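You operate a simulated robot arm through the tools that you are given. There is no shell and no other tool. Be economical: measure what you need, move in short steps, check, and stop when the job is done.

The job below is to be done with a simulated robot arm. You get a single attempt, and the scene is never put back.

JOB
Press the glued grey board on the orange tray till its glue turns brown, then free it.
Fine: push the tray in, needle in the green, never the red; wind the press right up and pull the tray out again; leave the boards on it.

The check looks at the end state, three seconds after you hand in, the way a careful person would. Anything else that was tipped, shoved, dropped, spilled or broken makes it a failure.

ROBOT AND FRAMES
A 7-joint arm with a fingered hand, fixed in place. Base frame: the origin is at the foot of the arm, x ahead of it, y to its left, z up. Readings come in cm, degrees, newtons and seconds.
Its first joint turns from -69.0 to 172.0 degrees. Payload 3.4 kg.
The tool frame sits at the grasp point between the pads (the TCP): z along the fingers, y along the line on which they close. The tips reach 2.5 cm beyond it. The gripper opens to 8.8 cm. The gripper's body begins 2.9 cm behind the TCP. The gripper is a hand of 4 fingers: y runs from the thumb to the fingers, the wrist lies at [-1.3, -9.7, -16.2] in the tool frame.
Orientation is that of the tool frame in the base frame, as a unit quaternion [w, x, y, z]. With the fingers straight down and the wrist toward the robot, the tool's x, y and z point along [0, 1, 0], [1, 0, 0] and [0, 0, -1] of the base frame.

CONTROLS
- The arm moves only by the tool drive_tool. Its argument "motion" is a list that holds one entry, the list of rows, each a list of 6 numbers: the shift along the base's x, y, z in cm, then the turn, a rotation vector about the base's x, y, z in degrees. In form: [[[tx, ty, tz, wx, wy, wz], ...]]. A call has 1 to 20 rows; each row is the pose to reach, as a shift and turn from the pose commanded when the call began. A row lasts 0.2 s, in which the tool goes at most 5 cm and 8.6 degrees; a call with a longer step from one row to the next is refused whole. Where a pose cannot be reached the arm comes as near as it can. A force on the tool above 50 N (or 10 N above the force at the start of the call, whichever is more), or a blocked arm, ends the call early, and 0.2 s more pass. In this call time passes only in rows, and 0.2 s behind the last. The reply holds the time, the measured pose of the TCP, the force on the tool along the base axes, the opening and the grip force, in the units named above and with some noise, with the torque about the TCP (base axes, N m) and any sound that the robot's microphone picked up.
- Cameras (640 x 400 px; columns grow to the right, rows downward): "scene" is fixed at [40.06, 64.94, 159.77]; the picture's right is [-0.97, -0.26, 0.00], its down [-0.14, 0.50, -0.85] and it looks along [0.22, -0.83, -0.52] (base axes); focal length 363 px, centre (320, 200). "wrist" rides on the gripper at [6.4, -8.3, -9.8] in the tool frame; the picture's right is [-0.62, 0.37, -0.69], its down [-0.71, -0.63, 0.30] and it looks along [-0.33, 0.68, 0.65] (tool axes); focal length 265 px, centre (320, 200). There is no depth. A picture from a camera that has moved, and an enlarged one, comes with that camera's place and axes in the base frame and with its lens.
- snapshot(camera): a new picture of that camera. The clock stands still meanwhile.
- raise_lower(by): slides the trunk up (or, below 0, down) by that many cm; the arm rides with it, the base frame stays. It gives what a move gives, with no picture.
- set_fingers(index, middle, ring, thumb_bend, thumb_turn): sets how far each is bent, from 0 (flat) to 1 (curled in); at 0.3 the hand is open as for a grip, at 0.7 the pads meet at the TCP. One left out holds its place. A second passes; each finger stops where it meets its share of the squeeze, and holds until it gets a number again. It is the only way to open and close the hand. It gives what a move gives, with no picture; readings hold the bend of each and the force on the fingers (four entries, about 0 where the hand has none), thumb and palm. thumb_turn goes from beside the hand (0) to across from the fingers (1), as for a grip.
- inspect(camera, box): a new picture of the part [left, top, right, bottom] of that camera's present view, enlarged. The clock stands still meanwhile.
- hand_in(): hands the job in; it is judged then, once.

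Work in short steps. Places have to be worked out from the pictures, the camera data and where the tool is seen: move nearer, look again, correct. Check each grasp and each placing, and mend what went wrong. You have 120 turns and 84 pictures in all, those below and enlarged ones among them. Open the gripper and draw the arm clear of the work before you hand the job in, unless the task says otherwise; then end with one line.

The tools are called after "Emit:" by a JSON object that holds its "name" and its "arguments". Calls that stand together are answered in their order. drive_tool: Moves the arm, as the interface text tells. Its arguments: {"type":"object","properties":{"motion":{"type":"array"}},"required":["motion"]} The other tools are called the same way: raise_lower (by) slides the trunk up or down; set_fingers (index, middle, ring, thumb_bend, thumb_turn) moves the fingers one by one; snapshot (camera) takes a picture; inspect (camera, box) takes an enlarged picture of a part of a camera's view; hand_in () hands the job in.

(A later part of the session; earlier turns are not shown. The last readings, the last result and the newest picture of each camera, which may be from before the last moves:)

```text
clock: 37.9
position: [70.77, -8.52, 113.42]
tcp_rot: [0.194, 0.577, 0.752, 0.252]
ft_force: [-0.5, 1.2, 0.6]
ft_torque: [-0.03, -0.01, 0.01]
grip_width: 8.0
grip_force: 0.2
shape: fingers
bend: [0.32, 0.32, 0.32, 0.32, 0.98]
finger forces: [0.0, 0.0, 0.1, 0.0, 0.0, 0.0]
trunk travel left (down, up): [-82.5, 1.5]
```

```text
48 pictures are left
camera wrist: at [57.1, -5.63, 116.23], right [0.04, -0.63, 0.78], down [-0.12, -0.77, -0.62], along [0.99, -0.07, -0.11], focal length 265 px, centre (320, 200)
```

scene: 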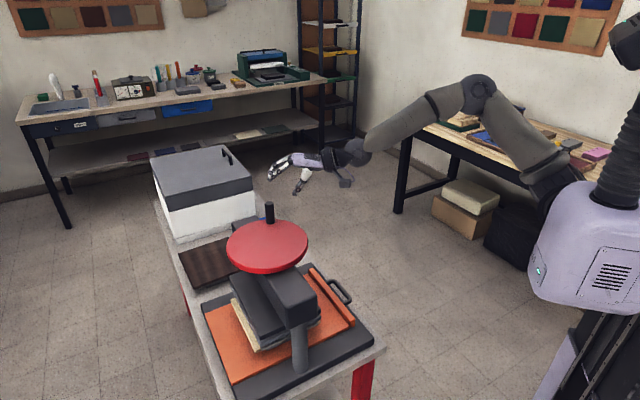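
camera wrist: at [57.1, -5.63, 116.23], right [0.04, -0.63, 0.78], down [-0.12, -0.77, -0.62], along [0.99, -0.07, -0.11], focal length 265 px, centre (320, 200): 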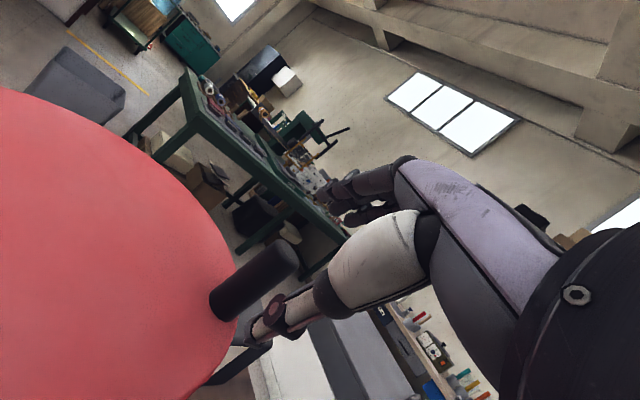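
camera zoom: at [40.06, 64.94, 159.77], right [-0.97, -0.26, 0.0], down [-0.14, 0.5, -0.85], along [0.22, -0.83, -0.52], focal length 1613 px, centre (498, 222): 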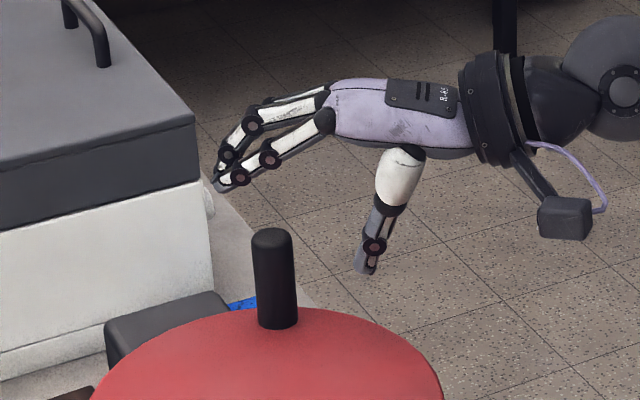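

The knob lies between thumb and fingers as intended. I'll move in to straddle it, TCP near (73,-8.1,110.6).

Emit:
{"name": "drive_tool", "arguments": {"motion": [[[0.7, 0.15, -1, 0, 0, 0], [1.4, 0.3, -2, 0, 0, 0], [2.2, 0.4, -2.8, 0, 0, 0]]]}}

Emit:
{"name": "inspect", "arguments": {"camera": "scene", "box": [220, 150, 340, 240]}}

Emit:
{"name": "snapshot", "arguments": {"camera": "wrist"}}

```text
clock: 38.7
position: [72.83, -8.24, 110.69]
tcp_rot: [0.194, 0.576, 0.752, 0.254]
ft_force: [0.7, -0.1, 0.0]
ft_torque: [-0.02, 0.01, -0.01]
grip_width: 8.04
grip_force: 0.2
shape: fingers
bend: [0.32, 0.32, 0.32, 0.32, 0.98]
finger forces: [0.0, 0.0, 0.1, 0.0, 0.0, 0.1]
trunk travel left (down, up): [-82.5, 1.5]
```

```text
4.44 times, centred on (280, 195) of scene
camera zoom: at [40.06, 64.94, 159.77], right [-0.97, -0.26, 0.0], down [-0.14, 0.5, -0.85], along [0.22, -0.83, -0.52], focal length 1613 px, centre (498, 222)
```

zoom: 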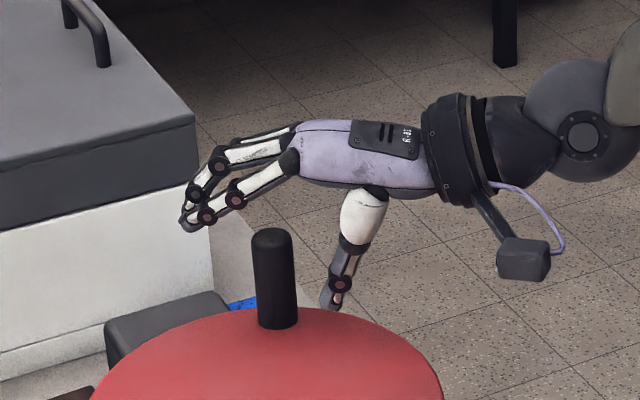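

```text
46 pictures are left
camera wrist: at [59.23, -5.32, 113.5], right [0.04, -0.63, 0.77], down [-0.12, -0.77, -0.62], along [0.99, -0.07, -0.11], focal length 265 px, centre (320, 200)
```

wrist: 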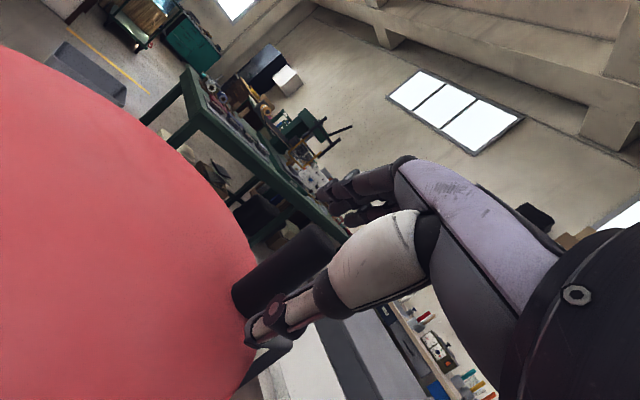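

The knob top is right at the TCP. I'll partly close, lower 1.2 cm, then close on it.

Emit:
{"name": "set_fingers", "arguments": {"index": 0.5, "middle": 0.5, "ring": 0.5, "thumb_bend": 0.45}}

Emit:
{"name": "drive_tool", "arguments": {"motion": [[[0, 0, -0.6, 0, 0, 0], [0, 0, -1.2, 0, 0, 0]]]}}

Emit:
{"name": "set_fingers", "arguments": {"index": 0.66, "middle": 0.66, "ring": 0.66, "thumb_bend": 0.66}}

Emit:
{"name": "inspect", "arguments": {"camera": "scene", "box": [220, 150, 340, 240]}}

```text
clock: 39.7
position: [72.96, -8.32, 110.74]
tcp_rot: [0.195, 0.577, 0.752, 0.253]
ft_force: [-0.2, -0.9, -0.2]
ft_torque: [0.02, 0.0, 0.02]
grip_width: 4.78
grip_force: 0.1
shape: fingers
bend: [0.5, 0.5, 0.5, 0.45, 0.99]
finger forces: [0.1, 0.0, 0.0, 0.1, 0.0, 0.0]
trunk travel left (down, up): [-82.5, 1.5]
```

```text
clock: 40.3
position: [72.98, -8.27, 109.58]
tcp_rot: [0.195, 0.576, 0.752, 0.253]
ft_force: [-0.3, 0.0, 0.1]
ft_torque: [0.0, 0.0, 0.04]
grip_width: 4.76
grip_force: 0.1
shape: fingers
bend: [0.5, 0.5, 0.5, 0.45, 0.99]
finger forces: [0.0, 0.0, 0.0, 0.1, 0.0, 0.0]
trunk travel left (down, up): [-82.5, 1.5]
```

```text
clock: 41.3
position: [72.86, -8.31, 109.53]
tcp_rot: [0.194, 0.577, 0.752, 0.251]
ft_force: [-4.7, 0.2, -2.3]
ft_torque: [-0.04, 0.31, 0.0]
grip_width: 3.18
grip_force: 7.4
shape: fingers
bend: [0.59, 0.66, 0.66, 0.53, 1.0]
finger forces: [6.1, 0.1, 0.0, 0.0, 9.2, 0.0]
trunk travel left (down, up): [-82.5, 1.5]
```

```text
4.44 times, centred on (280, 195) of scene
camera zoom: at [40.06, 64.94, 159.77], right [-0.97, -0.26, 0.0], down [-0.14, 0.5, -0.85], along [0.22, -0.83, -0.52], focal length 1613 px, centre (498, 222)
```

zoom: 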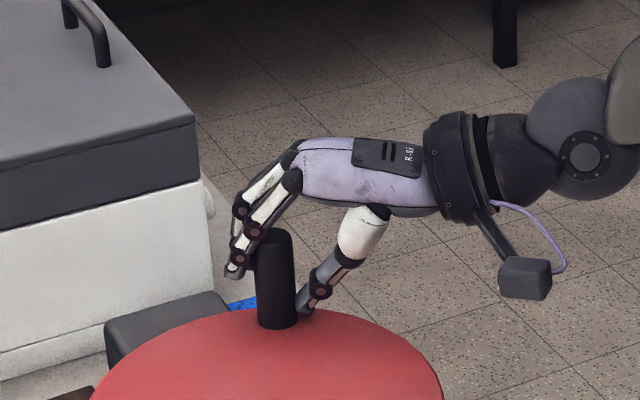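

The index and thumb hold the knob. I'll test clockwise (from above): draw the knob about 2 cm around its circle, then check the gauge.

Emit:
{"name": "drive_tool", "arguments": {"motion": [[[-0.5, -0.13, 0, 0, 0, 0], [-1.0, -0.23, 0, 0, 0, 0], [-1.5, -0.3, 0, 0, 0, 0], [-2, -0.35, 0, 0, 0, 0]]]}}

Emit:
{"name": "inspect", "arguments": {"camera": "scene", "box": [200, 150, 360, 270]}}

Emit:
{"name": "snapshot", "arguments": {"camera": "wrist"}}

```text
clock: 42.3
position: [71.0, -8.65, 109.5]
tcp_rot: [0.195, 0.577, 0.752, 0.254]
ft_force: [3.4, -0.3, -1.5]
ft_torque: [0.03, 0.25, -0.11]
grip_width: 3.13
grip_force: 8.7
shape: fingers
bend: [0.56, 0.65, 0.66, 0.55, 1.0]
finger forces: [8.3, 1.3, 0.0, 0.0, 7.0, 0.1]
trunk travel left (down, up): [-82.5, 1.5]
```

```text
3.33 times, centred on (280, 210) of scene
camera zoom: at [40.06, 64.94, 159.77], right [-0.97, -0.26, 0.0], down [-0.14, 0.5, -0.85], along [0.22, -0.83, -0.52], focal length 1210 px, centre (453, 167)
```

zoom: 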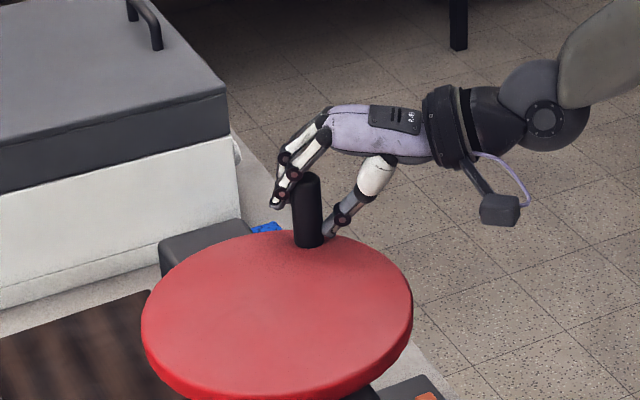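

```text
43 pictures are left
camera wrist: at [57.31, -5.66, 112.29], right [0.04, -0.63, 0.77], down [-0.12, -0.77, -0.62], along [0.99, -0.07, -0.11], focal length 265 px, centre (320, 200)
```

wrist: 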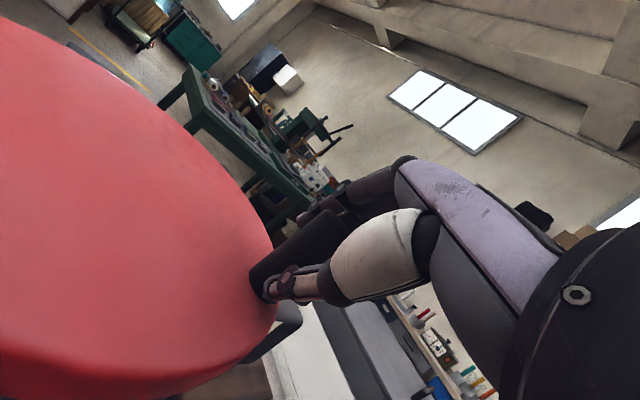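

The wheel turns with little effort. I'll carry on clockwise along the near arc by about 40°, then look at the gauge.

Emit:
{"name": "drive_tool", "arguments": {"motion": [[[-0.8, 0, 0, 0, 0, 0], [-1.6, 0, 0, 0, 0, 0], [-2.33, 0.1, 0, 0, 0, 0], [-3.1, 0.25, 0, 0, 0, 0], [-3.8, 0.5, 0, 0, 0, 0], [-4.5, 0.8, 0, 0, 0, 0], [-5.2, 1.15, 0, 0, 0, 0], [-5.85, 1.55, 0, 0, 0, 0], [-6.45, 2.0, 0, 0, 0, 0]]]}}

Emit:
{"name": "inspect", "arguments": {"camera": "scene", "box": [180, 160, 380, 340]}}

Emit:
{"name": "snapshot", "arguments": {"camera": "wrist"}}

```text
clock: 44.3
position: [64.73, -6.54, 109.4]
tcp_rot: [0.195, 0.577, 0.752, 0.252]
ft_force: [8.8, 2.2, 0.2]
ft_torque: [0.12, 0.21, -0.19]
grip_width: 2.7
grip_force: 10.6
shape: fingers
bend: [0.55, 0.64, 0.66, 0.59, 0.98]
finger forces: [9.1, 4.8, 0.0, 0.1, 6.8, 0.0]
trunk travel left (down, up): [-82.5, 1.5]
```

```text
2.22 times, centred on (280, 250) of scene
camera zoom: at [40.06, 64.94, 159.77], right [-0.97, -0.26, 0.0], down [-0.14, 0.5, -0.85], along [0.22, -0.83, -0.52], focal length 806 px, centre (409, 89)
```

zoom: 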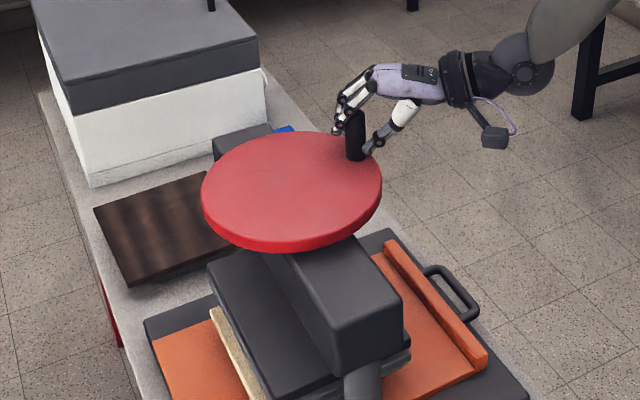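

```text
41 pictures are left
camera wrist: at [50.95, -3.53, 112.28], right [0.04, -0.63, 0.78], down [-0.12, -0.77, -0.62], along [0.99, -0.07, -0.11], focal length 265 px, centre (320, 200)
```

wrist: 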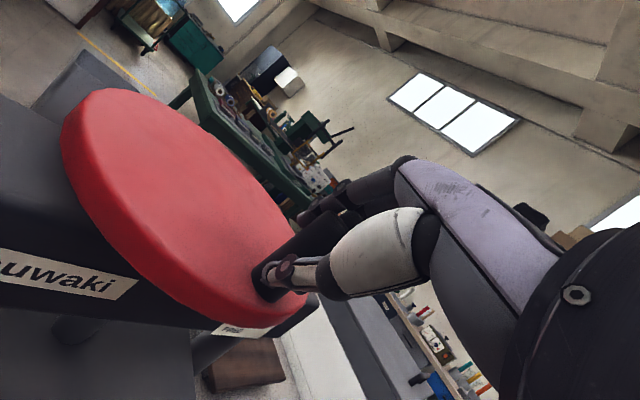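

The platen dropped a few mm, so clockwise presses. I'll continue around to the -155° position with single steps and re-check.

Emit:
{"name": "drive_tool", "arguments": {"motion": [[[-0.55, 0.55, 0, 0, 0, 0], [-1.0, 1.1, 0, 0, 0, 0], [-1.5, 1.7, 0, 0, 0, 0], [-1.9, 2.35, 0, 0, 0, 0], [-2.25, 3.05, 0, 0, 0, 0]]]}}

Emit:
{"name": "inspect", "arguments": {"camera": "scene", "box": [180, 160, 380, 340]}}

Emit:
{"name": "snapshot", "arguments": {"camera": "wrist"}}

```text
clock: 45.5
position: [62.43, -3.72, 109.41]
tcp_rot: [0.195, 0.577, 0.752, 0.253]
ft_force: [7.4, -0.7, -0.5]
ft_torque: [0.04, 0.1, -0.02]
grip_width: 1.45
grip_force: 7.0
shape: fingers
bend: [0.63, 0.6, 0.66, 0.62, 1.0]
finger forces: [2.6, 7.1, 0.6, 0.1, 3.1, 0.0]
trunk travel left (down, up): [-82.5, 1.5]
```

```text
2.22 times, centred on (280, 250) of scene
camera zoom: at [40.06, 64.94, 159.77], right [-0.97, -0.26, 0.0], down [-0.14, 0.5, -0.85], along [0.22, -0.83, -0.52], focal length 806 px, centre (409, 89)
```

zoom: 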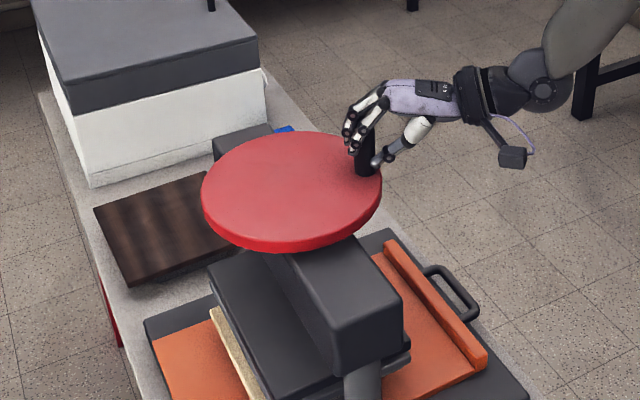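

```text
39 pictures are left
camera wrist: at [48.68, -0.63, 112.27], right [0.04, -0.63, 0.78], down [-0.12, -0.77, -0.62], along [0.99, -0.07, -0.11], focal length 265 px, centre (320, 200)
```

wrist: 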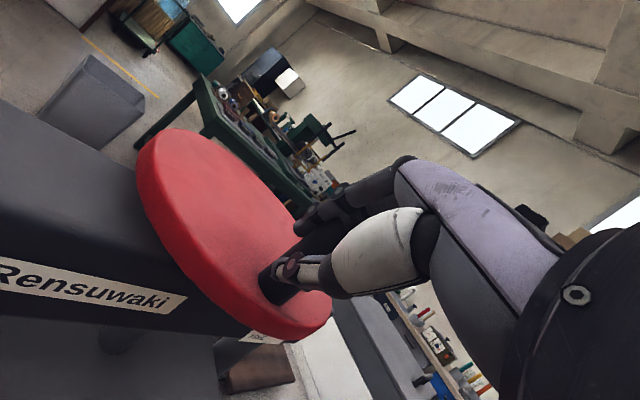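

The knob is at about -150° and riding against the middle finger. I'll continue to about -175° in small steps.

Emit:
{"name": "drive_tool", "arguments": {"motion": [[[-0.2, 0.6, 0, 0, 0, 0], [-0.35, 1.2, 0, 0, 0, 0], [-0.5, 1.8, 0, 0, 0, 0], [-0.6, 2.4, 0, 0, 0, 0], [-0.65, 3, 0, 0, 0, 0]]]}}

Emit:
{"name": "inspect", "arguments": {"camera": "scene", "box": [180, 160, 380, 340]}}

Emit:
{"name": "snapshot", "arguments": {"camera": "wrist"}}

```text
clock: 46.7
position: [61.55, -0.66, 109.46]
tcp_rot: [0.194, 0.578, 0.751, 0.252]
ft_force: [3.8, -5.1, -2.2]
ft_torque: [0.02, 0.04, -0.14]
grip_width: 1.02
grip_force: 5.4
shape: fingers
bend: [0.66, 0.61, 0.66, 0.63, 1.0]
finger forces: [0.1, 4.5, 3.8, 0.0, 2.9, 0.0]
trunk travel left (down, up): [-82.5, 1.5]
```

```text
2.22 times, centred on (280, 250) of scene
camera zoom: at [40.06, 64.94, 159.77], right [-0.97, -0.26, 0.0], down [-0.14, 0.5, -0.85], along [0.22, -0.83, -0.52], focal length 806 px, centre (409, 89)
```

zoom: 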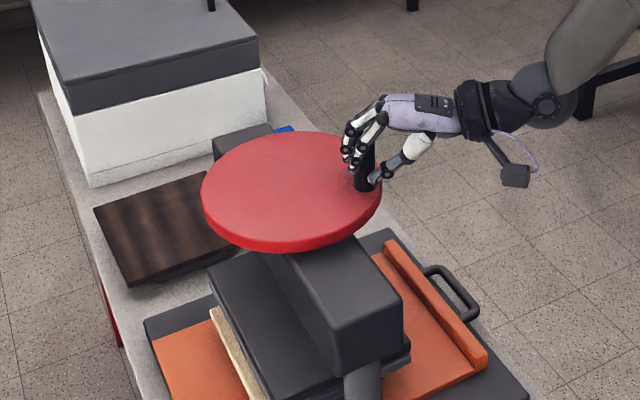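

```text
37 pictures are left
camera wrist: at [47.95, 2.29, 112.3], right [0.04, -0.63, 0.77], down [-0.12, -0.77, -0.62], along [0.99, -0.07, -0.11], focal length 265 px, centre (320, 200)
```

wrist: 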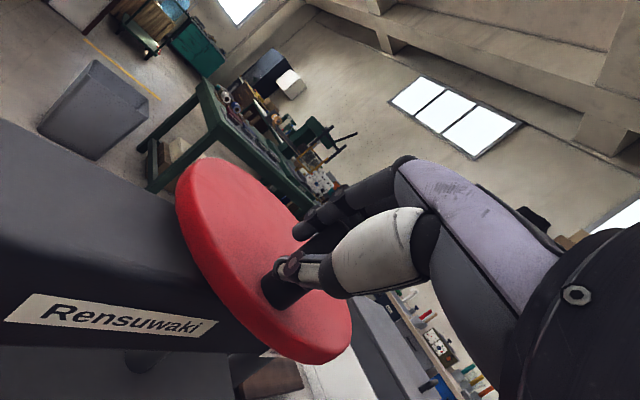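

Knob is at about -170°. I'll inspect the platen gap closely.

Emit:
{"name": "inspect", "arguments": {"camera": "scene", "box": [220, 260, 340, 350]}}

```text
4.44 times, centred on (280, 305) of scene
camera zoom: at [40.06, 64.94, 159.77], right [-0.97, -0.26, 0.0], down [-0.14, 0.5, -0.85], along [0.22, -0.83, -0.52], focal length 1613 px, centre (498, -267)
```

zoom: 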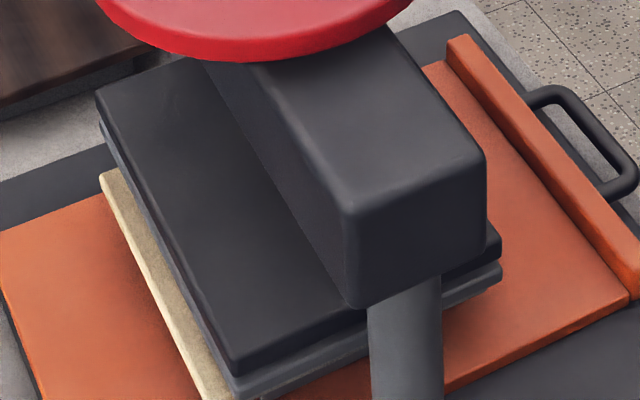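

The platen is close to the stack. I'll advance in 5–10° steps and feel for a rise in resistance before checking the gauge.

Emit:
{"name": "drive_tool", "arguments": {"motion": [[[-0.05, 0.4, 0, 0, 0, 0], [-0.08, 0.8, 0, 0, 0, 0], [-0.05, 1.2, 0, 0, 0, 0]]]}}

Emit:
{"name": "drive_tool", "arguments": {"motion": [[[0.05, 0.4, 0, 0, 0, 0], [0.1, 0.8, 0, 0, 0, 0], [0.18, 1.2, 0, 0, 0, 0]]]}}

```text
clock: 47.5
position: [61.59, 0.57, 109.46]
tcp_rot: [0.194, 0.577, 0.752, 0.253]
ft_force: [4.3, -4.8, -0.6]
ft_torque: [0.06, 0.05, -0.06]
grip_width: 1.0
grip_force: 4.8
shape: fingers
bend: [0.66, 0.62, 0.64, 0.63, 1.0]
finger forces: [0.1, 3.3, 4.9, 0.0, 2.0, 0.1]
trunk travel left (down, up): [-82.5, 1.5]
```

```text
clock: 48.3
position: [61.73, 1.99, 109.58]
tcp_rot: [0.194, 0.577, 0.752, 0.254]
ft_force: [3.7, -2.5, 0.0]
ft_torque: [0.0, 0.01, 0.01]
grip_width: 0.7
grip_force: 1.7
shape: fingers
bend: [0.66, 0.66, 0.63, 0.66, 1.0]
finger forces: [0.0, 0.0, 3.7, 0.1, 0.0, 0.0]
trunk travel left (down, up): [-82.5, 1.5]
```

The knob is slipping out past the ring finger. I'll look before re-gripping.

Emit:
{"name": "inspect", "arguments": {"camera": "scene", "box": [220, 170, 360, 270]}}

```text
4.00 times, centred on (290, 220) of scene
camera zoom: at [40.06, 64.94, 159.77], right [-0.97, -0.26, 0.0], down [-0.14, 0.5, -0.85], along [0.22, -0.83, -0.52], focal length 1452 px, centre (440, 120)
```

zoom: 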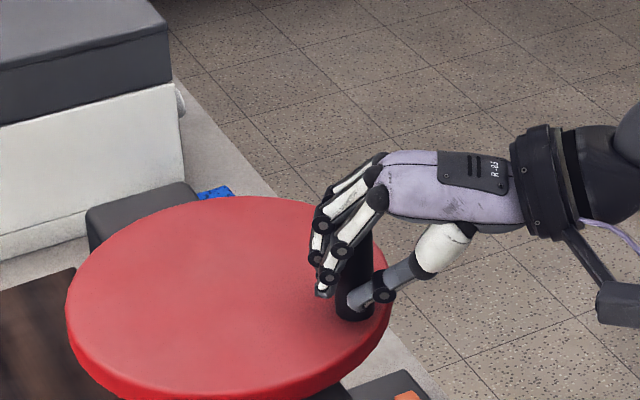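

The knob is at about (62.4,-0.2), angle -177°. I'll open, withdraw up along the finger axis, and move to where the gauge is visible.

Emit:
{"name": "set_fingers", "arguments": {"index": 0.42, "middle": 0.42, "ring": 0.42, "thumb_bend": 0.42}}

Emit:
{"name": "drive_tool", "arguments": {"motion": [[[-0.6, 0.4, 1, 0, 0, 0], [-1.7, 0.4, 2.5, 0, 0, 0], [-2.8, 0, 4.5, 0, 0, 0], [-4, -2, 7, 0, 0, 0], [-5, -6, 7, 0, 0, 0], [-6, -10, 7, 0, 0, 0], [-6, -14, 7, 0, 0, 0], [-6, -18, 7, 0, 0, 0], [-6, -22, 7, 0, 0, 0]]]}}

Emit:
{"name": "snapshot", "arguments": {"camera": "wrist"}}

```text
clock: 49.3
position: [61.51, 1.73, 109.42]
tcp_rot: [0.195, 0.577, 0.752, 0.253]
ft_force: [0.2, 0.0, -0.1]
ft_torque: [0.0, 0.03, -0.02]
grip_width: 5.86
grip_force: 0.1
shape: fingers
bend: [0.42, 0.42, 0.42, 0.42, 0.99]
finger forces: [0.1, 0.0, 0.0, 0.0, 0.1, 0.0]
trunk travel left (down, up): [-82.5, 1.5]
```

```text
clock: 51.3
position: [55.35, -20.27, 116.45]
tcp_rot: [0.194, 0.577, 0.752, 0.254]
ft_force: [0.3, -0.1, -0.2]
ft_torque: [0.04, 0.02, -0.01]
grip_width: 5.86
grip_force: 0.1
shape: fingers
bend: [0.42, 0.42, 0.42, 0.42, 0.99]
finger forces: [0.0, 0.0, 0.0, 0.0, 0.0, 0.0]
trunk travel left (down, up): [-82.5, 1.5]
```

```text
34 pictures are left
camera wrist: at [41.79, -17.27, 119.35], right [0.04, -0.63, 0.77], down [-0.12, -0.77, -0.62], along [0.99, -0.07, -0.11], focal length 265 px, centre (320, 200)
```

wrist: 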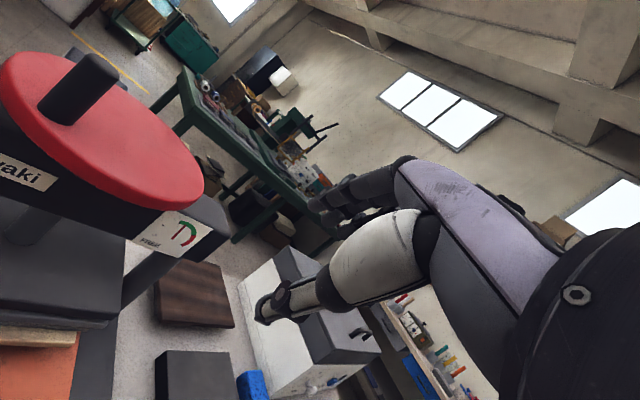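

Emit:
{"name": "inspect", "arguments": {"camera": "wrist", "box": [120, 200, 230, 270]}}

Emit:
{"name": "inspect", "arguments": {"camera": "wrist", "box": [0, 190, 160, 400]}}

```text
5.71 times, centred on (175, 235) of wrist
camera zoom: at [41.79, -17.27, 119.35], right [0.04, -0.63, 0.77], down [-0.12, -0.77, -0.62], along [0.99, -0.07, -0.11], focal length 1517 px, centre (1149, 0)
```

zoom: 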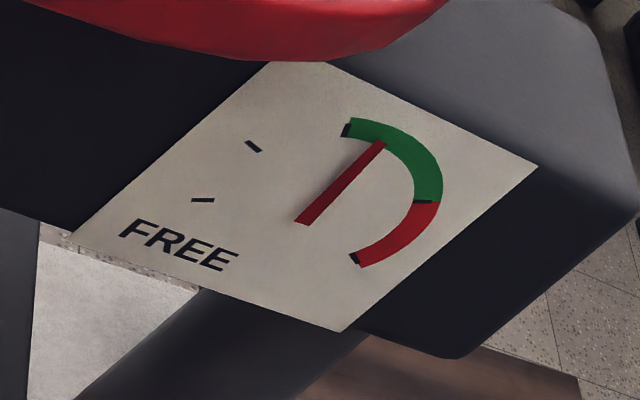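

```text
1.90 times, centred on (80, 295) of wrist
camera zoom: at [41.79, -17.27, 119.35], right [0.04, -0.63, 0.77], down [-0.12, -0.77, -0.62], along [0.99, -0.07, -0.11], focal length 506 px, centre (777, 19)
```

zoom: 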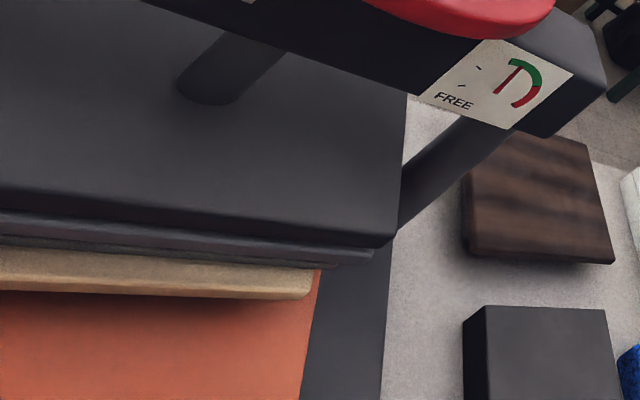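

The needle already sits well inside the green, so I stop winding. Next I wait for the glue, checking along the way.

Emit:
{"name": "drive_tool", "arguments": {"motion": [[[0, 0, 0, 0, 0, 0], [0, 0, 0, 0, 0, 0], [0, 0, 0, 0, 0, 0], [0, 0, 0, 0, 0, 0], [0, 0, 0, 0, 0, 0], [0, 0, 0, 0, 0, 0], [0, 0, 0, 0, 0, 0], [0, 0, 0, 0, 0, 0], [0, 0, 0, 0, 0, 0], [0, 0, 0, 0, 0, 0], [0, 0, 0, 0, 0, 0], [0, 0, 0, 0, 0, 0], [0, 0, 0, 0, 0, 0], [0, 0, 0, 0, 0, 0], [0, 0, 0, 0, 0, 0], [0, 0, 0, 0, 0, 0], [0, 0, 0, 0, 0, 0], [0, 0, 0, 0, 0, 0], [0, 0, 0, 0, 0, 0], [0, 0, 0, 0, 0, 0]]]}}

Emit:
{"name": "inspect", "arguments": {"camera": "wrist", "box": [0, 200, 230, 350]}}

Emit:
{"name": "inspect", "arguments": {"camera": "scene", "box": [220, 260, 340, 350]}}

```text
clock: 55.5
position: [55.58, -20.05, 116.54]
tcp_rot: [0.195, 0.578, 0.752, 0.252]
ft_force: [-0.9, 0.4, 0.0]
ft_torque: [0.0, -0.03, 0.0]
grip_width: 5.86
grip_force: 0.0
shape: fingers
bend: [0.42, 0.42, 0.42, 0.42, 0.99]
finger forces: [0.0, 0.1, 0.0, 0.0, 0.0, 0.0]
trunk travel left (down, up): [-82.5, 1.5]
```

```text
2.67 times, centred on (115, 275) of wrist
camera zoom: at [41.87, -17.04, 119.38], right [0.04, -0.63, 0.78], down [-0.12, -0.77, -0.62], along [0.99, -0.07, -0.11], focal length 708 px, centre (867, 0)
```

zoom: 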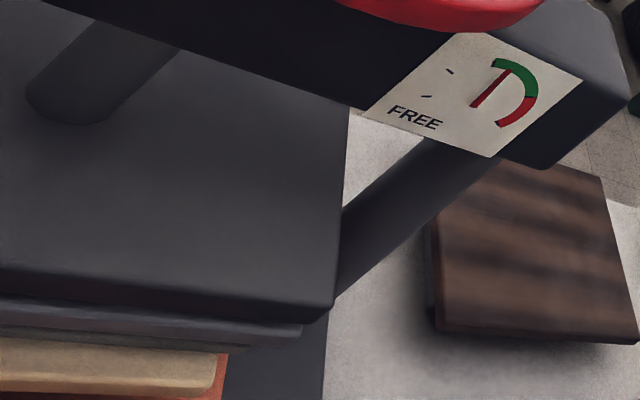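

```text
4.44 times, centred on (280, 305) of scene
camera zoom: at [40.06, 64.94, 159.77], right [-0.97, -0.26, 0.0], down [-0.14, 0.5, -0.85], along [0.22, -0.83, -0.52], focal length 1613 px, centre (498, -267)
```

zoom: 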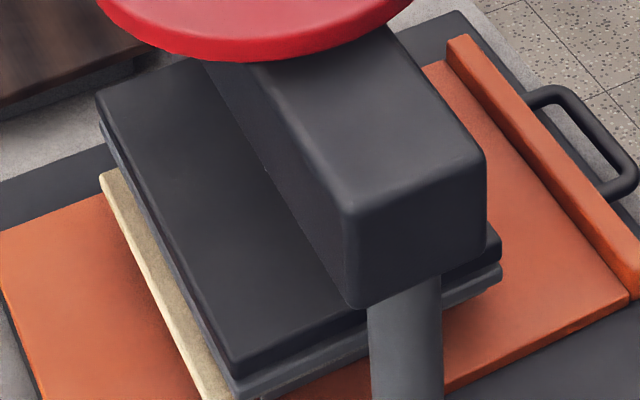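

The needle may be creeping back, so I'll look at it closely.

Emit:
{"name": "inspect", "arguments": {"camera": "wrist", "box": [120, 200, 230, 270]}}

```text
5.71 times, centred on (175, 235) of wrist
camera zoom: at [41.87, -17.04, 119.38], right [0.04, -0.63, 0.78], down [-0.12, -0.77, -0.62], along [0.99, -0.07, -0.11], focal length 1517 px, centre (1149, 0)
```

zoom: 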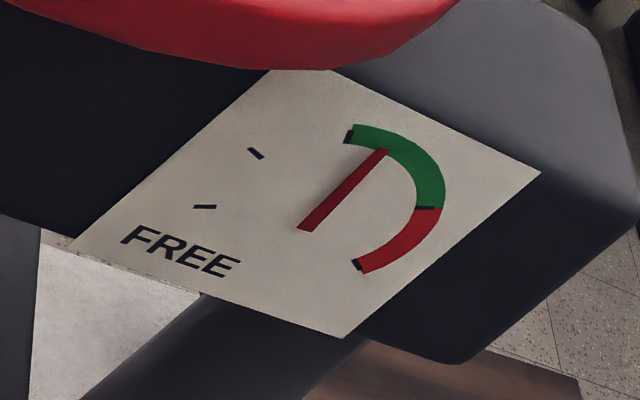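

The needle holds steady in the green. I'll wait about 16 s more.

Emit:
{"name": "drive_tool", "arguments": {"motion": [[[0, 0, 0, 0, 0, 0], [0, 0, 0, 0, 0, 0], [0, 0, 0, 0, 0, 0], [0, 0, 0, 0, 0, 0], [0, 0, 0, 0, 0, 0], [0, 0, 0, 0, 0, 0], [0, 0, 0, 0, 0, 0], [0, 0, 0, 0, 0, 0], [0, 0, 0, 0, 0, 0], [0, 0, 0, 0, 0, 0], [0, 0, 0, 0, 0, 0], [0, 0, 0, 0, 0, 0], [0, 0, 0, 0, 0, 0], [0, 0, 0, 0, 0, 0], [0, 0, 0, 0, 0, 0], [0, 0, 0, 0, 0, 0], [0, 0, 0, 0, 0, 0], [0, 0, 0, 0, 0, 0], [0, 0, 0, 0, 0, 0], [0, 0, 0, 0, 0, 0]]]}}

Emit:
{"name": "drive_tool", "arguments": {"motion": [[[0, 0, 0, 0, 0, 0], [0, 0, 0, 0, 0, 0], [0, 0, 0, 0, 0, 0], [0, 0, 0, 0, 0, 0], [0, 0, 0, 0, 0, 0], [0, 0, 0, 0, 0, 0], [0, 0, 0, 0, 0, 0], [0, 0, 0, 0, 0, 0], [0, 0, 0, 0, 0, 0], [0, 0, 0, 0, 0, 0], [0, 0, 0, 0, 0, 0], [0, 0, 0, 0, 0, 0], [0, 0, 0, 0, 0, 0], [0, 0, 0, 0, 0, 0], [0, 0, 0, 0, 0, 0], [0, 0, 0, 0, 0, 0], [0, 0, 0, 0, 0, 0], [0, 0, 0, 0, 0, 0], [0, 0, 0, 0, 0, 0], [0, 0, 0, 0, 0, 0]]]}}

Emit:
{"name": "drive_tool", "arguments": {"motion": [[[0, 0, 0, 0, 0, 0], [0, 0, 0, 0, 0, 0], [0, 0, 0, 0, 0, 0], [0, 0, 0, 0, 0, 0], [0, 0, 0, 0, 0, 0], [0, 0, 0, 0, 0, 0], [0, 0, 0, 0, 0, 0], [0, 0, 0, 0, 0, 0], [0, 0, 0, 0, 0, 0], [0, 0, 0, 0, 0, 0], [0, 0, 0, 0, 0, 0], [0, 0, 0, 0, 0, 0], [0, 0, 0, 0, 0, 0], [0, 0, 0, 0, 0, 0], [0, 0, 0, 0, 0, 0], [0, 0, 0, 0, 0, 0], [0, 0, 0, 0, 0, 0], [0, 0, 0, 0, 0, 0], [0, 0, 0, 0, 0, 0], [0, 0, 0, 0, 0, 0]]]}}

Emit:
{"name": "inspect", "arguments": {"camera": "wrist", "box": [0, 200, 230, 350]}}

```text
clock: 59.7
position: [55.55, -19.95, 116.55]
tcp_rot: [0.195, 0.578, 0.752, 0.252]
ft_force: [0.3, -0.4, 0.2]
ft_torque: [-0.01, -0.02, 0.05]
grip_width: 5.87
grip_force: 0.2
shape: fingers
bend: [0.42, 0.42, 0.42, 0.42, 0.99]
finger forces: [0.0, 0.0, 0.0, 0.0, 0.0, 0.0]
trunk travel left (down, up): [-82.5, 1.5]
```

```text
clock: 63.9
position: [55.46, -20.04, 116.54]
tcp_rot: [0.195, 0.577, 0.752, 0.252]
ft_force: [-0.7, -0.7, -0.7]
ft_torque: [0.01, -0.01, 0.03]
grip_width: 5.87
grip_force: 0.1
shape: fingers
bend: [0.42, 0.42, 0.42, 0.42, 0.99]
finger forces: [0.0, 0.1, 0.0, 0.1, 0.1, 0.0]
trunk travel left (down, up): [-82.5, 1.5]
```

```text
clock: 68.1
position: [55.53, -20.03, 116.59]
tcp_rot: [0.195, 0.578, 0.751, 0.253]
ft_force: [0.0, 0.0, 0.0]
ft_torque: [0.02, 0.0, 0.0]
grip_width: 5.87
grip_force: 0.1
shape: fingers
bend: [0.42, 0.42, 0.42, 0.42, 0.99]
finger forces: [0.1, 0.1, 0.1, 0.0, 0.1, 0.1]
trunk travel left (down, up): [-82.5, 1.5]
```

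```text
2.67 times, centred on (115, 275) of wrist
camera zoom: at [41.87, -17.04, 119.38], right [0.04, -0.63, 0.78], down [-0.12, -0.77, -0.62], along [0.99, -0.07, -0.11], focal length 708 px, centre (867, 0)
```

zoom: 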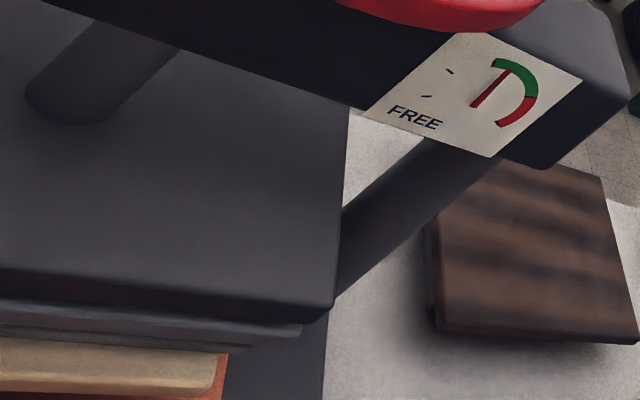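

The needle still holds. I'll wait another 12 s or so before unwinding; if the glue is not yet brown I can press again.

Emit:
{"name": "drive_tool", "arguments": {"motion": [[[0, 0, 0, 0, 0, 0], [0, 0, 0, 0, 0, 0], [0, 0, 0, 0, 0, 0], [0, 0, 0, 0, 0, 0], [0, 0, 0, 0, 0, 0], [0, 0, 0, 0, 0, 0], [0, 0, 0, 0, 0, 0], [0, 0, 0, 0, 0, 0], [0, 0, 0, 0, 0, 0], [0, 0, 0, 0, 0, 0], [0, 0, 0, 0, 0, 0], [0, 0, 0, 0, 0, 0], [0, 0, 0, 0, 0, 0], [0, 0, 0, 0, 0, 0], [0, 0, 0, 0, 0, 0], [0, 0, 0, 0, 0, 0], [0, 0, 0, 0, 0, 0], [0, 0, 0, 0, 0, 0], [0, 0, 0, 0, 0, 0], [0, 0, 0, 0, 0, 0]]]}}

Emit:
{"name": "drive_tool", "arguments": {"motion": [[[0, 0, 0, 0, 0, 0], [0, 0, 0, 0, 0, 0], [0, 0, 0, 0, 0, 0], [0, 0, 0, 0, 0, 0], [0, 0, 0, 0, 0, 0], [0, 0, 0, 0, 0, 0], [0, 0, 0, 0, 0, 0], [0, 0, 0, 0, 0, 0], [0, 0, 0, 0, 0, 0], [0, 0, 0, 0, 0, 0], [0, 0, 0, 0, 0, 0], [0, 0, 0, 0, 0, 0], [0, 0, 0, 0, 0, 0], [0, 0, 0, 0, 0, 0], [0, 0, 0, 0, 0, 0], [0, 0, 0, 0, 0, 0], [0, 0, 0, 0, 0, 0], [0, 0, 0, 0, 0, 0], [0, 0, 0, 0, 0, 0], [0, 0, 0, 0, 0, 0]]]}}

Emit:
{"name": "drive_tool", "arguments": {"motion": [[[0, 0, 0, 0, 0, 0], [0, 0, 0, 0, 0, 0], [0, 0, 0, 0, 0, 0], [0, 0, 0, 0, 0, 0], [0, 0, 0, 0, 0, 0], [0, 0, 0, 0, 0, 0], [0, 0, 0, 0, 0, 0], [0, 0, 0, 0, 0, 0], [0, 0, 0, 0, 0, 0], [0, 0, 0, 0, 0, 0], [0, 0, 0, 0, 0, 0], [0, 0, 0, 0, 0, 0], [0, 0, 0, 0, 0, 0], [0, 0, 0, 0, 0, 0], [0, 0, 0, 0, 0, 0], [0, 0, 0, 0, 0, 0], [0, 0, 0, 0, 0, 0], [0, 0, 0, 0, 0, 0], [0, 0, 0, 0, 0, 0], [0, 0, 0, 0, 0, 0]]]}}

Emit:
{"name": "drive_tool", "arguments": {"motion": [[[0, 0, 0, 0, 0, 0], [0, 0, 0, 0, 0, 0], [0, 0, 0, 0, 0, 0], [0, 0, 0, 0, 0, 0], [0, 0, 0, 0, 0, 0], [0, 0, 0, 0, 0, 0], [0, 0, 0, 0, 0, 0], [0, 0, 0, 0, 0, 0], [0, 0, 0, 0, 0, 0], [0, 0, 0, 0, 0, 0], [0, 0, 0, 0, 0, 0], [0, 0, 0, 0, 0, 0], [0, 0, 0, 0, 0, 0], [0, 0, 0, 0, 0, 0], [0, 0, 0, 0, 0, 0], [0, 0, 0, 0, 0, 0], [0, 0, 0, 0, 0, 0], [0, 0, 0, 0, 0, 0], [0, 0, 0, 0, 0, 0], [0, 0, 0, 0, 0, 0]]]}}

Emit:
{"name": "inspect", "arguments": {"camera": "scene", "box": [220, 285, 300, 345]}}

```text
clock: 72.3
position: [55.56, -20.14, 116.59]
tcp_rot: [0.195, 0.577, 0.752, 0.253]
ft_force: [0.0, -0.3, 0.0]
ft_torque: [0.04, 0.0, -0.01]
grip_width: 5.83
grip_force: 0.1
shape: fingers
bend: [0.42, 0.42, 0.42, 0.42, 0.99]
finger forces: [0.0, 0.1, 0.0, 0.0, 0.0, 0.0]
trunk travel left (down, up): [-82.5, 1.5]
```

```text
clock: 76.5
position: [55.59, -19.99, 116.57]
tcp_rot: [0.195, 0.577, 0.752, 0.252]
ft_force: [-0.6, -1.1, 0.4]
ft_torque: [-0.01, -0.02, -0.02]
grip_width: 5.84
grip_force: 0.0
shape: fingers
bend: [0.42, 0.42, 0.42, 0.42, 0.99]
finger forces: [0.1, 0.1, 0.0, 0.0, 0.1, 0.1]
trunk travel left (down, up): [-82.5, 1.5]
```

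```text
clock: 80.7
position: [55.49, -20.05, 116.6]
tcp_rot: [0.194, 0.577, 0.752, 0.253]
ft_force: [-0.4, 0.1, -0.5]
ft_torque: [0.0, 0.0, -0.02]
grip_width: 5.85
grip_force: 0.0
shape: fingers
bend: [0.42, 0.42, 0.42, 0.42, 0.99]
finger forces: [0.0, 0.0, 0.1, 0.0, 0.0, 0.0]
trunk travel left (down, up): [-82.5, 1.5]
```

```text
clock: 84.9
position: [55.58, -20.06, 116.53]
tcp_rot: [0.195, 0.577, 0.751, 0.253]
ft_force: [0.2, 0.1, -0.2]
ft_torque: [0.01, 0.0, 0.01]
grip_width: 5.86
grip_force: 0.0
shape: fingers
bend: [0.42, 0.42, 0.42, 0.42, 0.99]
finger forces: [0.1, 0.1, 0.0, 0.0, 0.0, 0.1]
trunk travel left (down, up): [-82.5, 1.5]
```

```text
6.67 times, centred on (260, 315) of scene
camera zoom: at [40.06, 64.94, 159.77], right [-0.97, -0.26, 0.0], down [-0.14, 0.5, -0.85], along [0.22, -0.83, -0.52], focal length 2420 px, centre (720, -567)
```

zoom: 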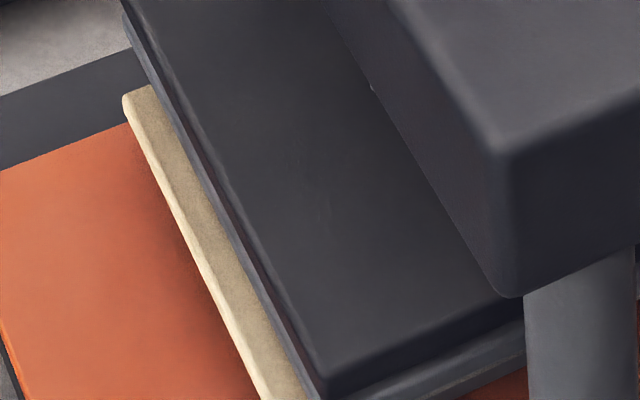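

A thin dark brownish line now shows at the board edge. I'll return to the knob, straddling it from the +y side so that ring finger and thumb hold it and the middle blocks it.

Emit:
{"name": "set_fingers", "arguments": {"index": 0.5, "middle": 0.5, "ring": 0.36, "thumb_bend": 0.36}}

Emit:
{"name": "drive_tool", "arguments": {"motion": [[[0, 4, 0, 0, 0, 0], [0, 8, 0, 0, 0, 0], [0, 12, 0, 0, 0, 0], [0, 16, 0, 0, 0, 0], [1, 19, 0, 0, 0, 0], [3, 21.2, 0, 0, 0, 0], [4, 21.6, -2, 0, 0, 0]]]}}

Emit:
{"name": "inspect", "arguments": {"camera": "scene", "box": [240, 150, 380, 250]}}

Emit:
{"name": "snapshot", "arguments": {"camera": "wrist"}}

```text
clock: 85.9
position: [55.58, -20.03, 116.58]
tcp_rot: [0.195, 0.577, 0.752, 0.252]
ft_force: [-0.6, 0.6, 0.7]
ft_torque: [0.03, 0.0, 0.0]
grip_width: 5.68
grip_force: 0.0
shape: fingers
bend: [0.5, 0.5, 0.36, 0.36, 0.98]
finger forces: [0.0, 0.1, 0.0, 0.0, 0.1, 0.0]
trunk travel left (down, up): [-82.5, 1.5]
```

```text
clock: 87.5
position: [59.8, 1.45, 114.47]
tcp_rot: [0.195, 0.578, 0.751, 0.252]
ft_force: [-0.1, -0.4, 0.6]
ft_torque: [0.0, -0.01, -0.01]
grip_width: 5.64
grip_force: 0.1
shape: fingers
bend: [0.5, 0.5, 0.36, 0.36, 0.98]
finger forces: [0.0, 0.0, 0.0, 0.1, 0.1, 0.0]
trunk travel left (down, up): [-82.5, 1.5]
```

```text
4.00 times, centred on (310, 200) of scene
camera zoom: at [40.06, 64.94, 159.77], right [-0.97, -0.26, 0.0], down [-0.14, 0.5, -0.85], along [0.22, -0.83, -0.52], focal length 1452 px, centre (360, 200)
```

zoom: 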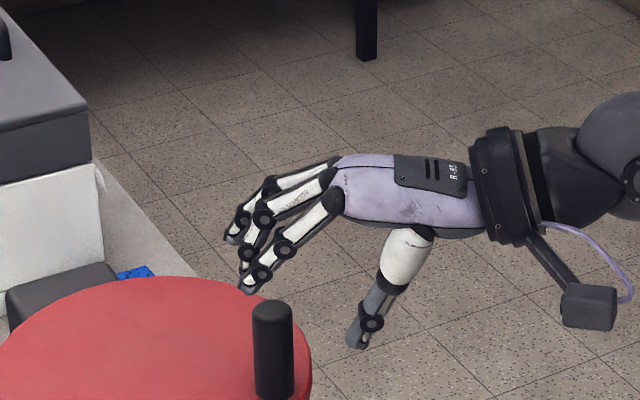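

```text
25 pictures are left
camera wrist: at [46.09, 4.4, 117.32], right [0.04, -0.63, 0.77], down [-0.12, -0.77, -0.62], along [0.99, -0.07, -0.11], focal length 265 px, centre (320, 200)
```

wrist: 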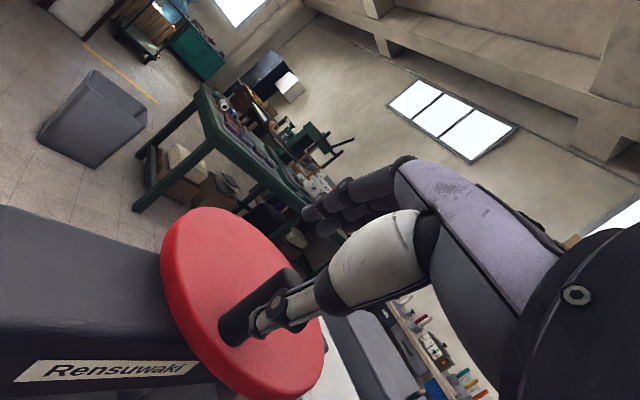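

Alignment looks good; the knob is near (62.3,0). I'll go in to about (62,1.6,109.5).

Emit:
{"name": "drive_tool", "arguments": {"motion": [[[0.8, 0.05, -1.6, 0, 0, 0], [1.5, 0.1, -3.2, 0, 0, 0], [2.2, 0.15, -4.8, 0, 0, 0]]]}}

Emit:
{"name": "set_fingers", "arguments": {"index": 0.68, "middle": 0.68, "ring": 0.66, "thumb_bend": 0.66}}

Emit:
{"name": "inspect", "arguments": {"camera": "scene", "box": [240, 170, 380, 270]}}

```text
clock: 88.3
position: [61.93, 1.66, 109.6]
tcp_rot: [0.195, 0.578, 0.751, 0.253]
ft_force: [0.5, -0.6, 0.8]
ft_torque: [-0.01, 0.01, 0.0]
grip_width: 5.68
grip_force: 0.1
shape: fingers
bend: [0.5, 0.5, 0.36, 0.36, 0.98]
finger forces: [0.1, 0.0, 0.1, 0.1, 0.0, 0.0]
trunk travel left (down, up): [-82.5, 1.5]
```

```text
clock: 89.3
position: [62.04, 1.59, 109.7]
tcp_rot: [0.195, 0.578, 0.751, 0.252]
ft_force: [2.1, 0.8, 1.1]
ft_torque: [-0.01, -0.02, 0.05]
grip_width: 0.53
grip_force: 1.1
shape: fingers
bend: [0.68, 0.67, 0.64, 0.66, 1.0]
finger forces: [0.0, 0.9, 1.5, 0.0, 0.0, 0.0]
trunk travel left (down, up): [-82.5, 1.5]
```

```text
4.00 times, centred on (310, 220) of scene
camera zoom: at [40.06, 64.94, 159.77], right [-0.97, -0.26, 0.0], down [-0.14, 0.5, -0.85], along [0.22, -0.83, -0.52], focal length 1452 px, centre (360, 120)
```

zoom: 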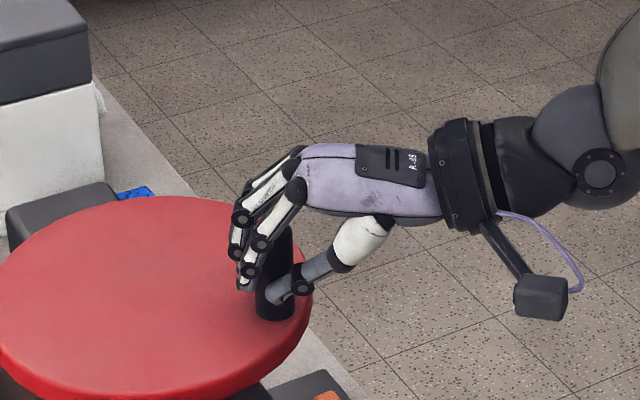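

The thumb sits on the +y side of the knob and the fingers behind it. I'll wind counter-clockwise by about 28° in small steps.

Emit:
{"name": "drive_tool", "arguments": {"motion": [[[0.05, -0.6, 0, 0, 0, 0], [0.13, -1.23, 0, 0, 0, 0], [0.3, -2, 0, 0, 0, 0], [0.53, -2.7, 0, 0, 0, 0], [0.83, -3.4, 0, 0, 0, 0], [1.18, -4.1, 0, 0, 0, 0]]]}}

Emit:
{"name": "inspect", "arguments": {"camera": "scene", "box": [220, 170, 380, 350]}}

```text
clock: 90.7
position: [62.9, -2.5, 109.79]
tcp_rot: [0.196, 0.577, 0.752, 0.252]
ft_force: [-4.8, 4.5, 1.7]
ft_torque: [0.15, 0.12, -0.02]
grip_width: 0.69
grip_force: 3.3
shape: fingers
bend: [0.68, 0.67, 0.66, 0.64, 0.99]
finger forces: [0.0, 0.9, 0.0, 0.0, 5.5, 0.0]
trunk travel left (down, up): [-82.5, 1.5]
```

```text
2.22 times, centred on (300, 260) of scene
camera zoom: at [40.06, 64.94, 159.77], right [-0.97, -0.26, 0.0], down [-0.14, 0.5, -0.85], along [0.22, -0.83, -0.52], focal length 806 px, centre (364, 67)
```

zoom: 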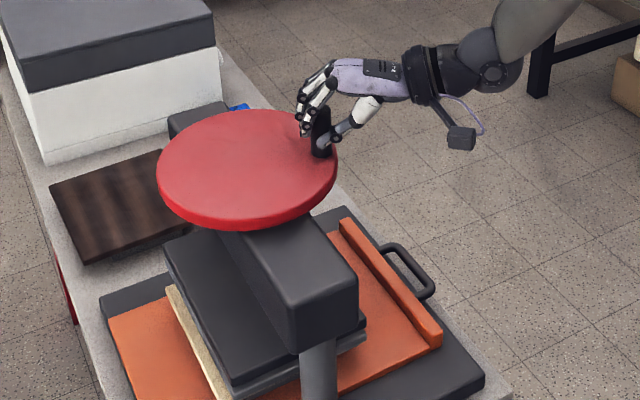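

The knob follows well. I'll continue counter-clockwise to about -100°.

Emit:
{"name": "drive_tool", "arguments": {"motion": [[[0.4, -0.65, 0, 0, 0, 0], [0.88, -1.26, 0, 0, 0, 0], [1.4, -1.8, 0, 0, 0, 0], [1.96, -2.34, 0, 0, 0, 0], [2.55, -2.8, 0, 0, 0, 0], [3.2, -3.22, 0, 0, 0, 0], [3.9, -3.57, 0, 0, 0, 0], [4.6, -3.87, 0, 0, 0, 0], [5.35, -4.1, 0, 0, 0, 0], [6.1, -4.27, 0, 0, 0, 0]]]}}

Emit:
{"name": "inspect", "arguments": {"camera": "scene", "box": [220, 170, 380, 350]}}

```text
clock: 92.9
position: [68.98, -6.69, 109.91]
tcp_rot: [0.194, 0.576, 0.752, 0.253]
ft_force: [-6.1, 2.6, -0.1]
ft_torque: [0.04, 0.12, 0.0]
grip_width: 0.81
grip_force: 2.2
shape: fingers
bend: [0.68, 0.68, 0.66, 0.64, 0.99]
finger forces: [0.0, 0.0, 0.0, 0.0, 5.3, 0.0]
trunk travel left (down, up): [-82.5, 1.5]
```

```text
2.22 times, centred on (300, 260) of scene
camera zoom: at [40.06, 64.94, 159.77], right [-0.97, -0.26, 0.0], down [-0.14, 0.5, -0.85], along [0.22, -0.83, -0.52], focal length 806 px, centre (364, 67)
```

zoom: 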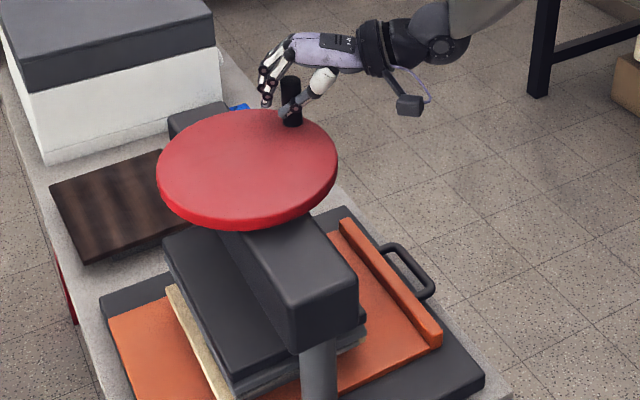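

Knob at about -104°. I'll push on to -85°, then re-grip on its other side.

Emit:
{"name": "drive_tool", "arguments": {"motion": [[[0.8, -0.15, 0, 0, 0, 0], [1.6, -0.25, 0, 0, 0, 0], [2.4, -0.25, 0, 0, 0, 0], [3.2, -0.2, 0, 0, 0, 0]]]}}

Emit:
{"name": "set_fingers", "arguments": {"index": 0.4, "middle": 0.4, "ring": 0.4, "thumb_bend": 0.4}}

Emit:
{"name": "inspect", "arguments": {"camera": "scene", "box": [220, 150, 340, 240]}}

```text
clock: 93.9
position: [72.14, -6.86, 109.81]
tcp_rot: [0.196, 0.576, 0.752, 0.253]
ft_force: [-5.3, 3.2, 0.0]
ft_torque: [0.05, 0.05, -0.11]
grip_width: 0.79
grip_force: 2.3
shape: fingers
bend: [0.68, 0.68, 0.66, 0.64, 0.99]
finger forces: [0.1, 0.0, 0.0, 0.0, 5.4, 0.0]
trunk travel left (down, up): [-82.5, 1.5]
```

```text
clock: 94.9
position: [72.22, -6.75, 109.74]
tcp_rot: [0.195, 0.577, 0.752, 0.253]
ft_force: [0.4, 4.0, 1.6]
ft_torque: [0.13, 0.03, -0.08]
grip_width: 5.94
grip_force: 1.1
shape: fingers
bend: [0.4, 0.4, 0.4, 0.43, 0.97]
finger forces: [0.1, 0.0, 0.0, 0.0, 3.2, 0.0]
trunk travel left (down, up): [-82.5, 1.5]
```

```text
4.44 times, centred on (280, 195) of scene
camera zoom: at [40.06, 64.94, 159.77], right [-0.97, -0.26, 0.0], down [-0.14, 0.5, -0.85], along [0.22, -0.83, -0.52], focal length 1613 px, centre (498, 222)
```

zoom: 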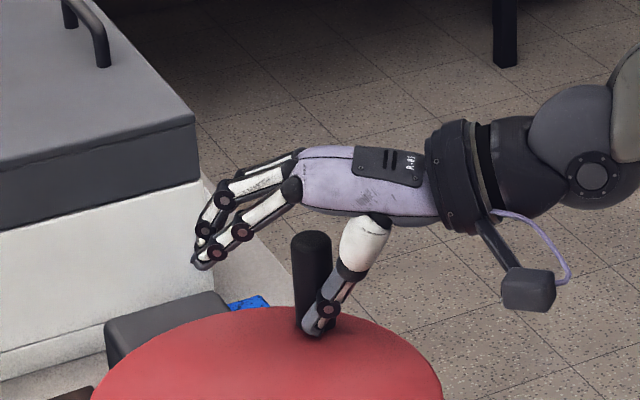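

Knob at about -88° (70.6,-8.1). I'll lift over it and re-straddle with the hand 1 cm to its -y side, so thumb can push it onward.

Emit:
{"name": "drive_tool", "arguments": {"motion": [[[-0.7, 0.6, 1, 0, 0, 0], [-1.8, 0.6, 3, 0, 0, 0], [-4, 0.3, 6, 0, 0, 0], [-5, -1.2, 6.3, 0, 0, 0], [-5, -3, 6, 0, 0, 0], [-4, -2.8, 4, 0, 0, 0], [-2.8, -2.6, 2, 0, 0, 0], [-1.8, -2.5, 0.3, 0, 0, 0]]]}}

Emit:
{"name": "inspect", "arguments": {"camera": "scene", "box": [220, 150, 340, 240]}}

```text
clock: 96.7
position: [70.63, -9.56, 109.93]
tcp_rot: [0.196, 0.578, 0.751, 0.252]
ft_force: [0.0, 0.0, 0.5]
ft_torque: [0.0, 0.0, -0.03]
grip_width: 6.32
grip_force: 0.1
shape: fingers
bend: [0.4, 0.4, 0.4, 0.4, 0.99]
finger forces: [0.1, 0.2, 0.0, 0.0, 0.0, 0.1]
trunk travel left (down, up): [-82.5, 1.5]
```

```text
4.44 times, centred on (280, 195) of scene
camera zoom: at [40.06, 64.94, 159.77], right [-0.97, -0.26, 0.0], down [-0.14, 0.5, -0.85], along [0.22, -0.83, -0.52], focal length 1613 px, centre (498, 222)
```

zoom: 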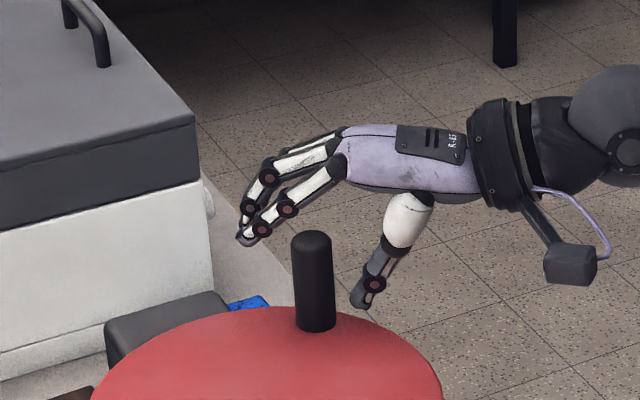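

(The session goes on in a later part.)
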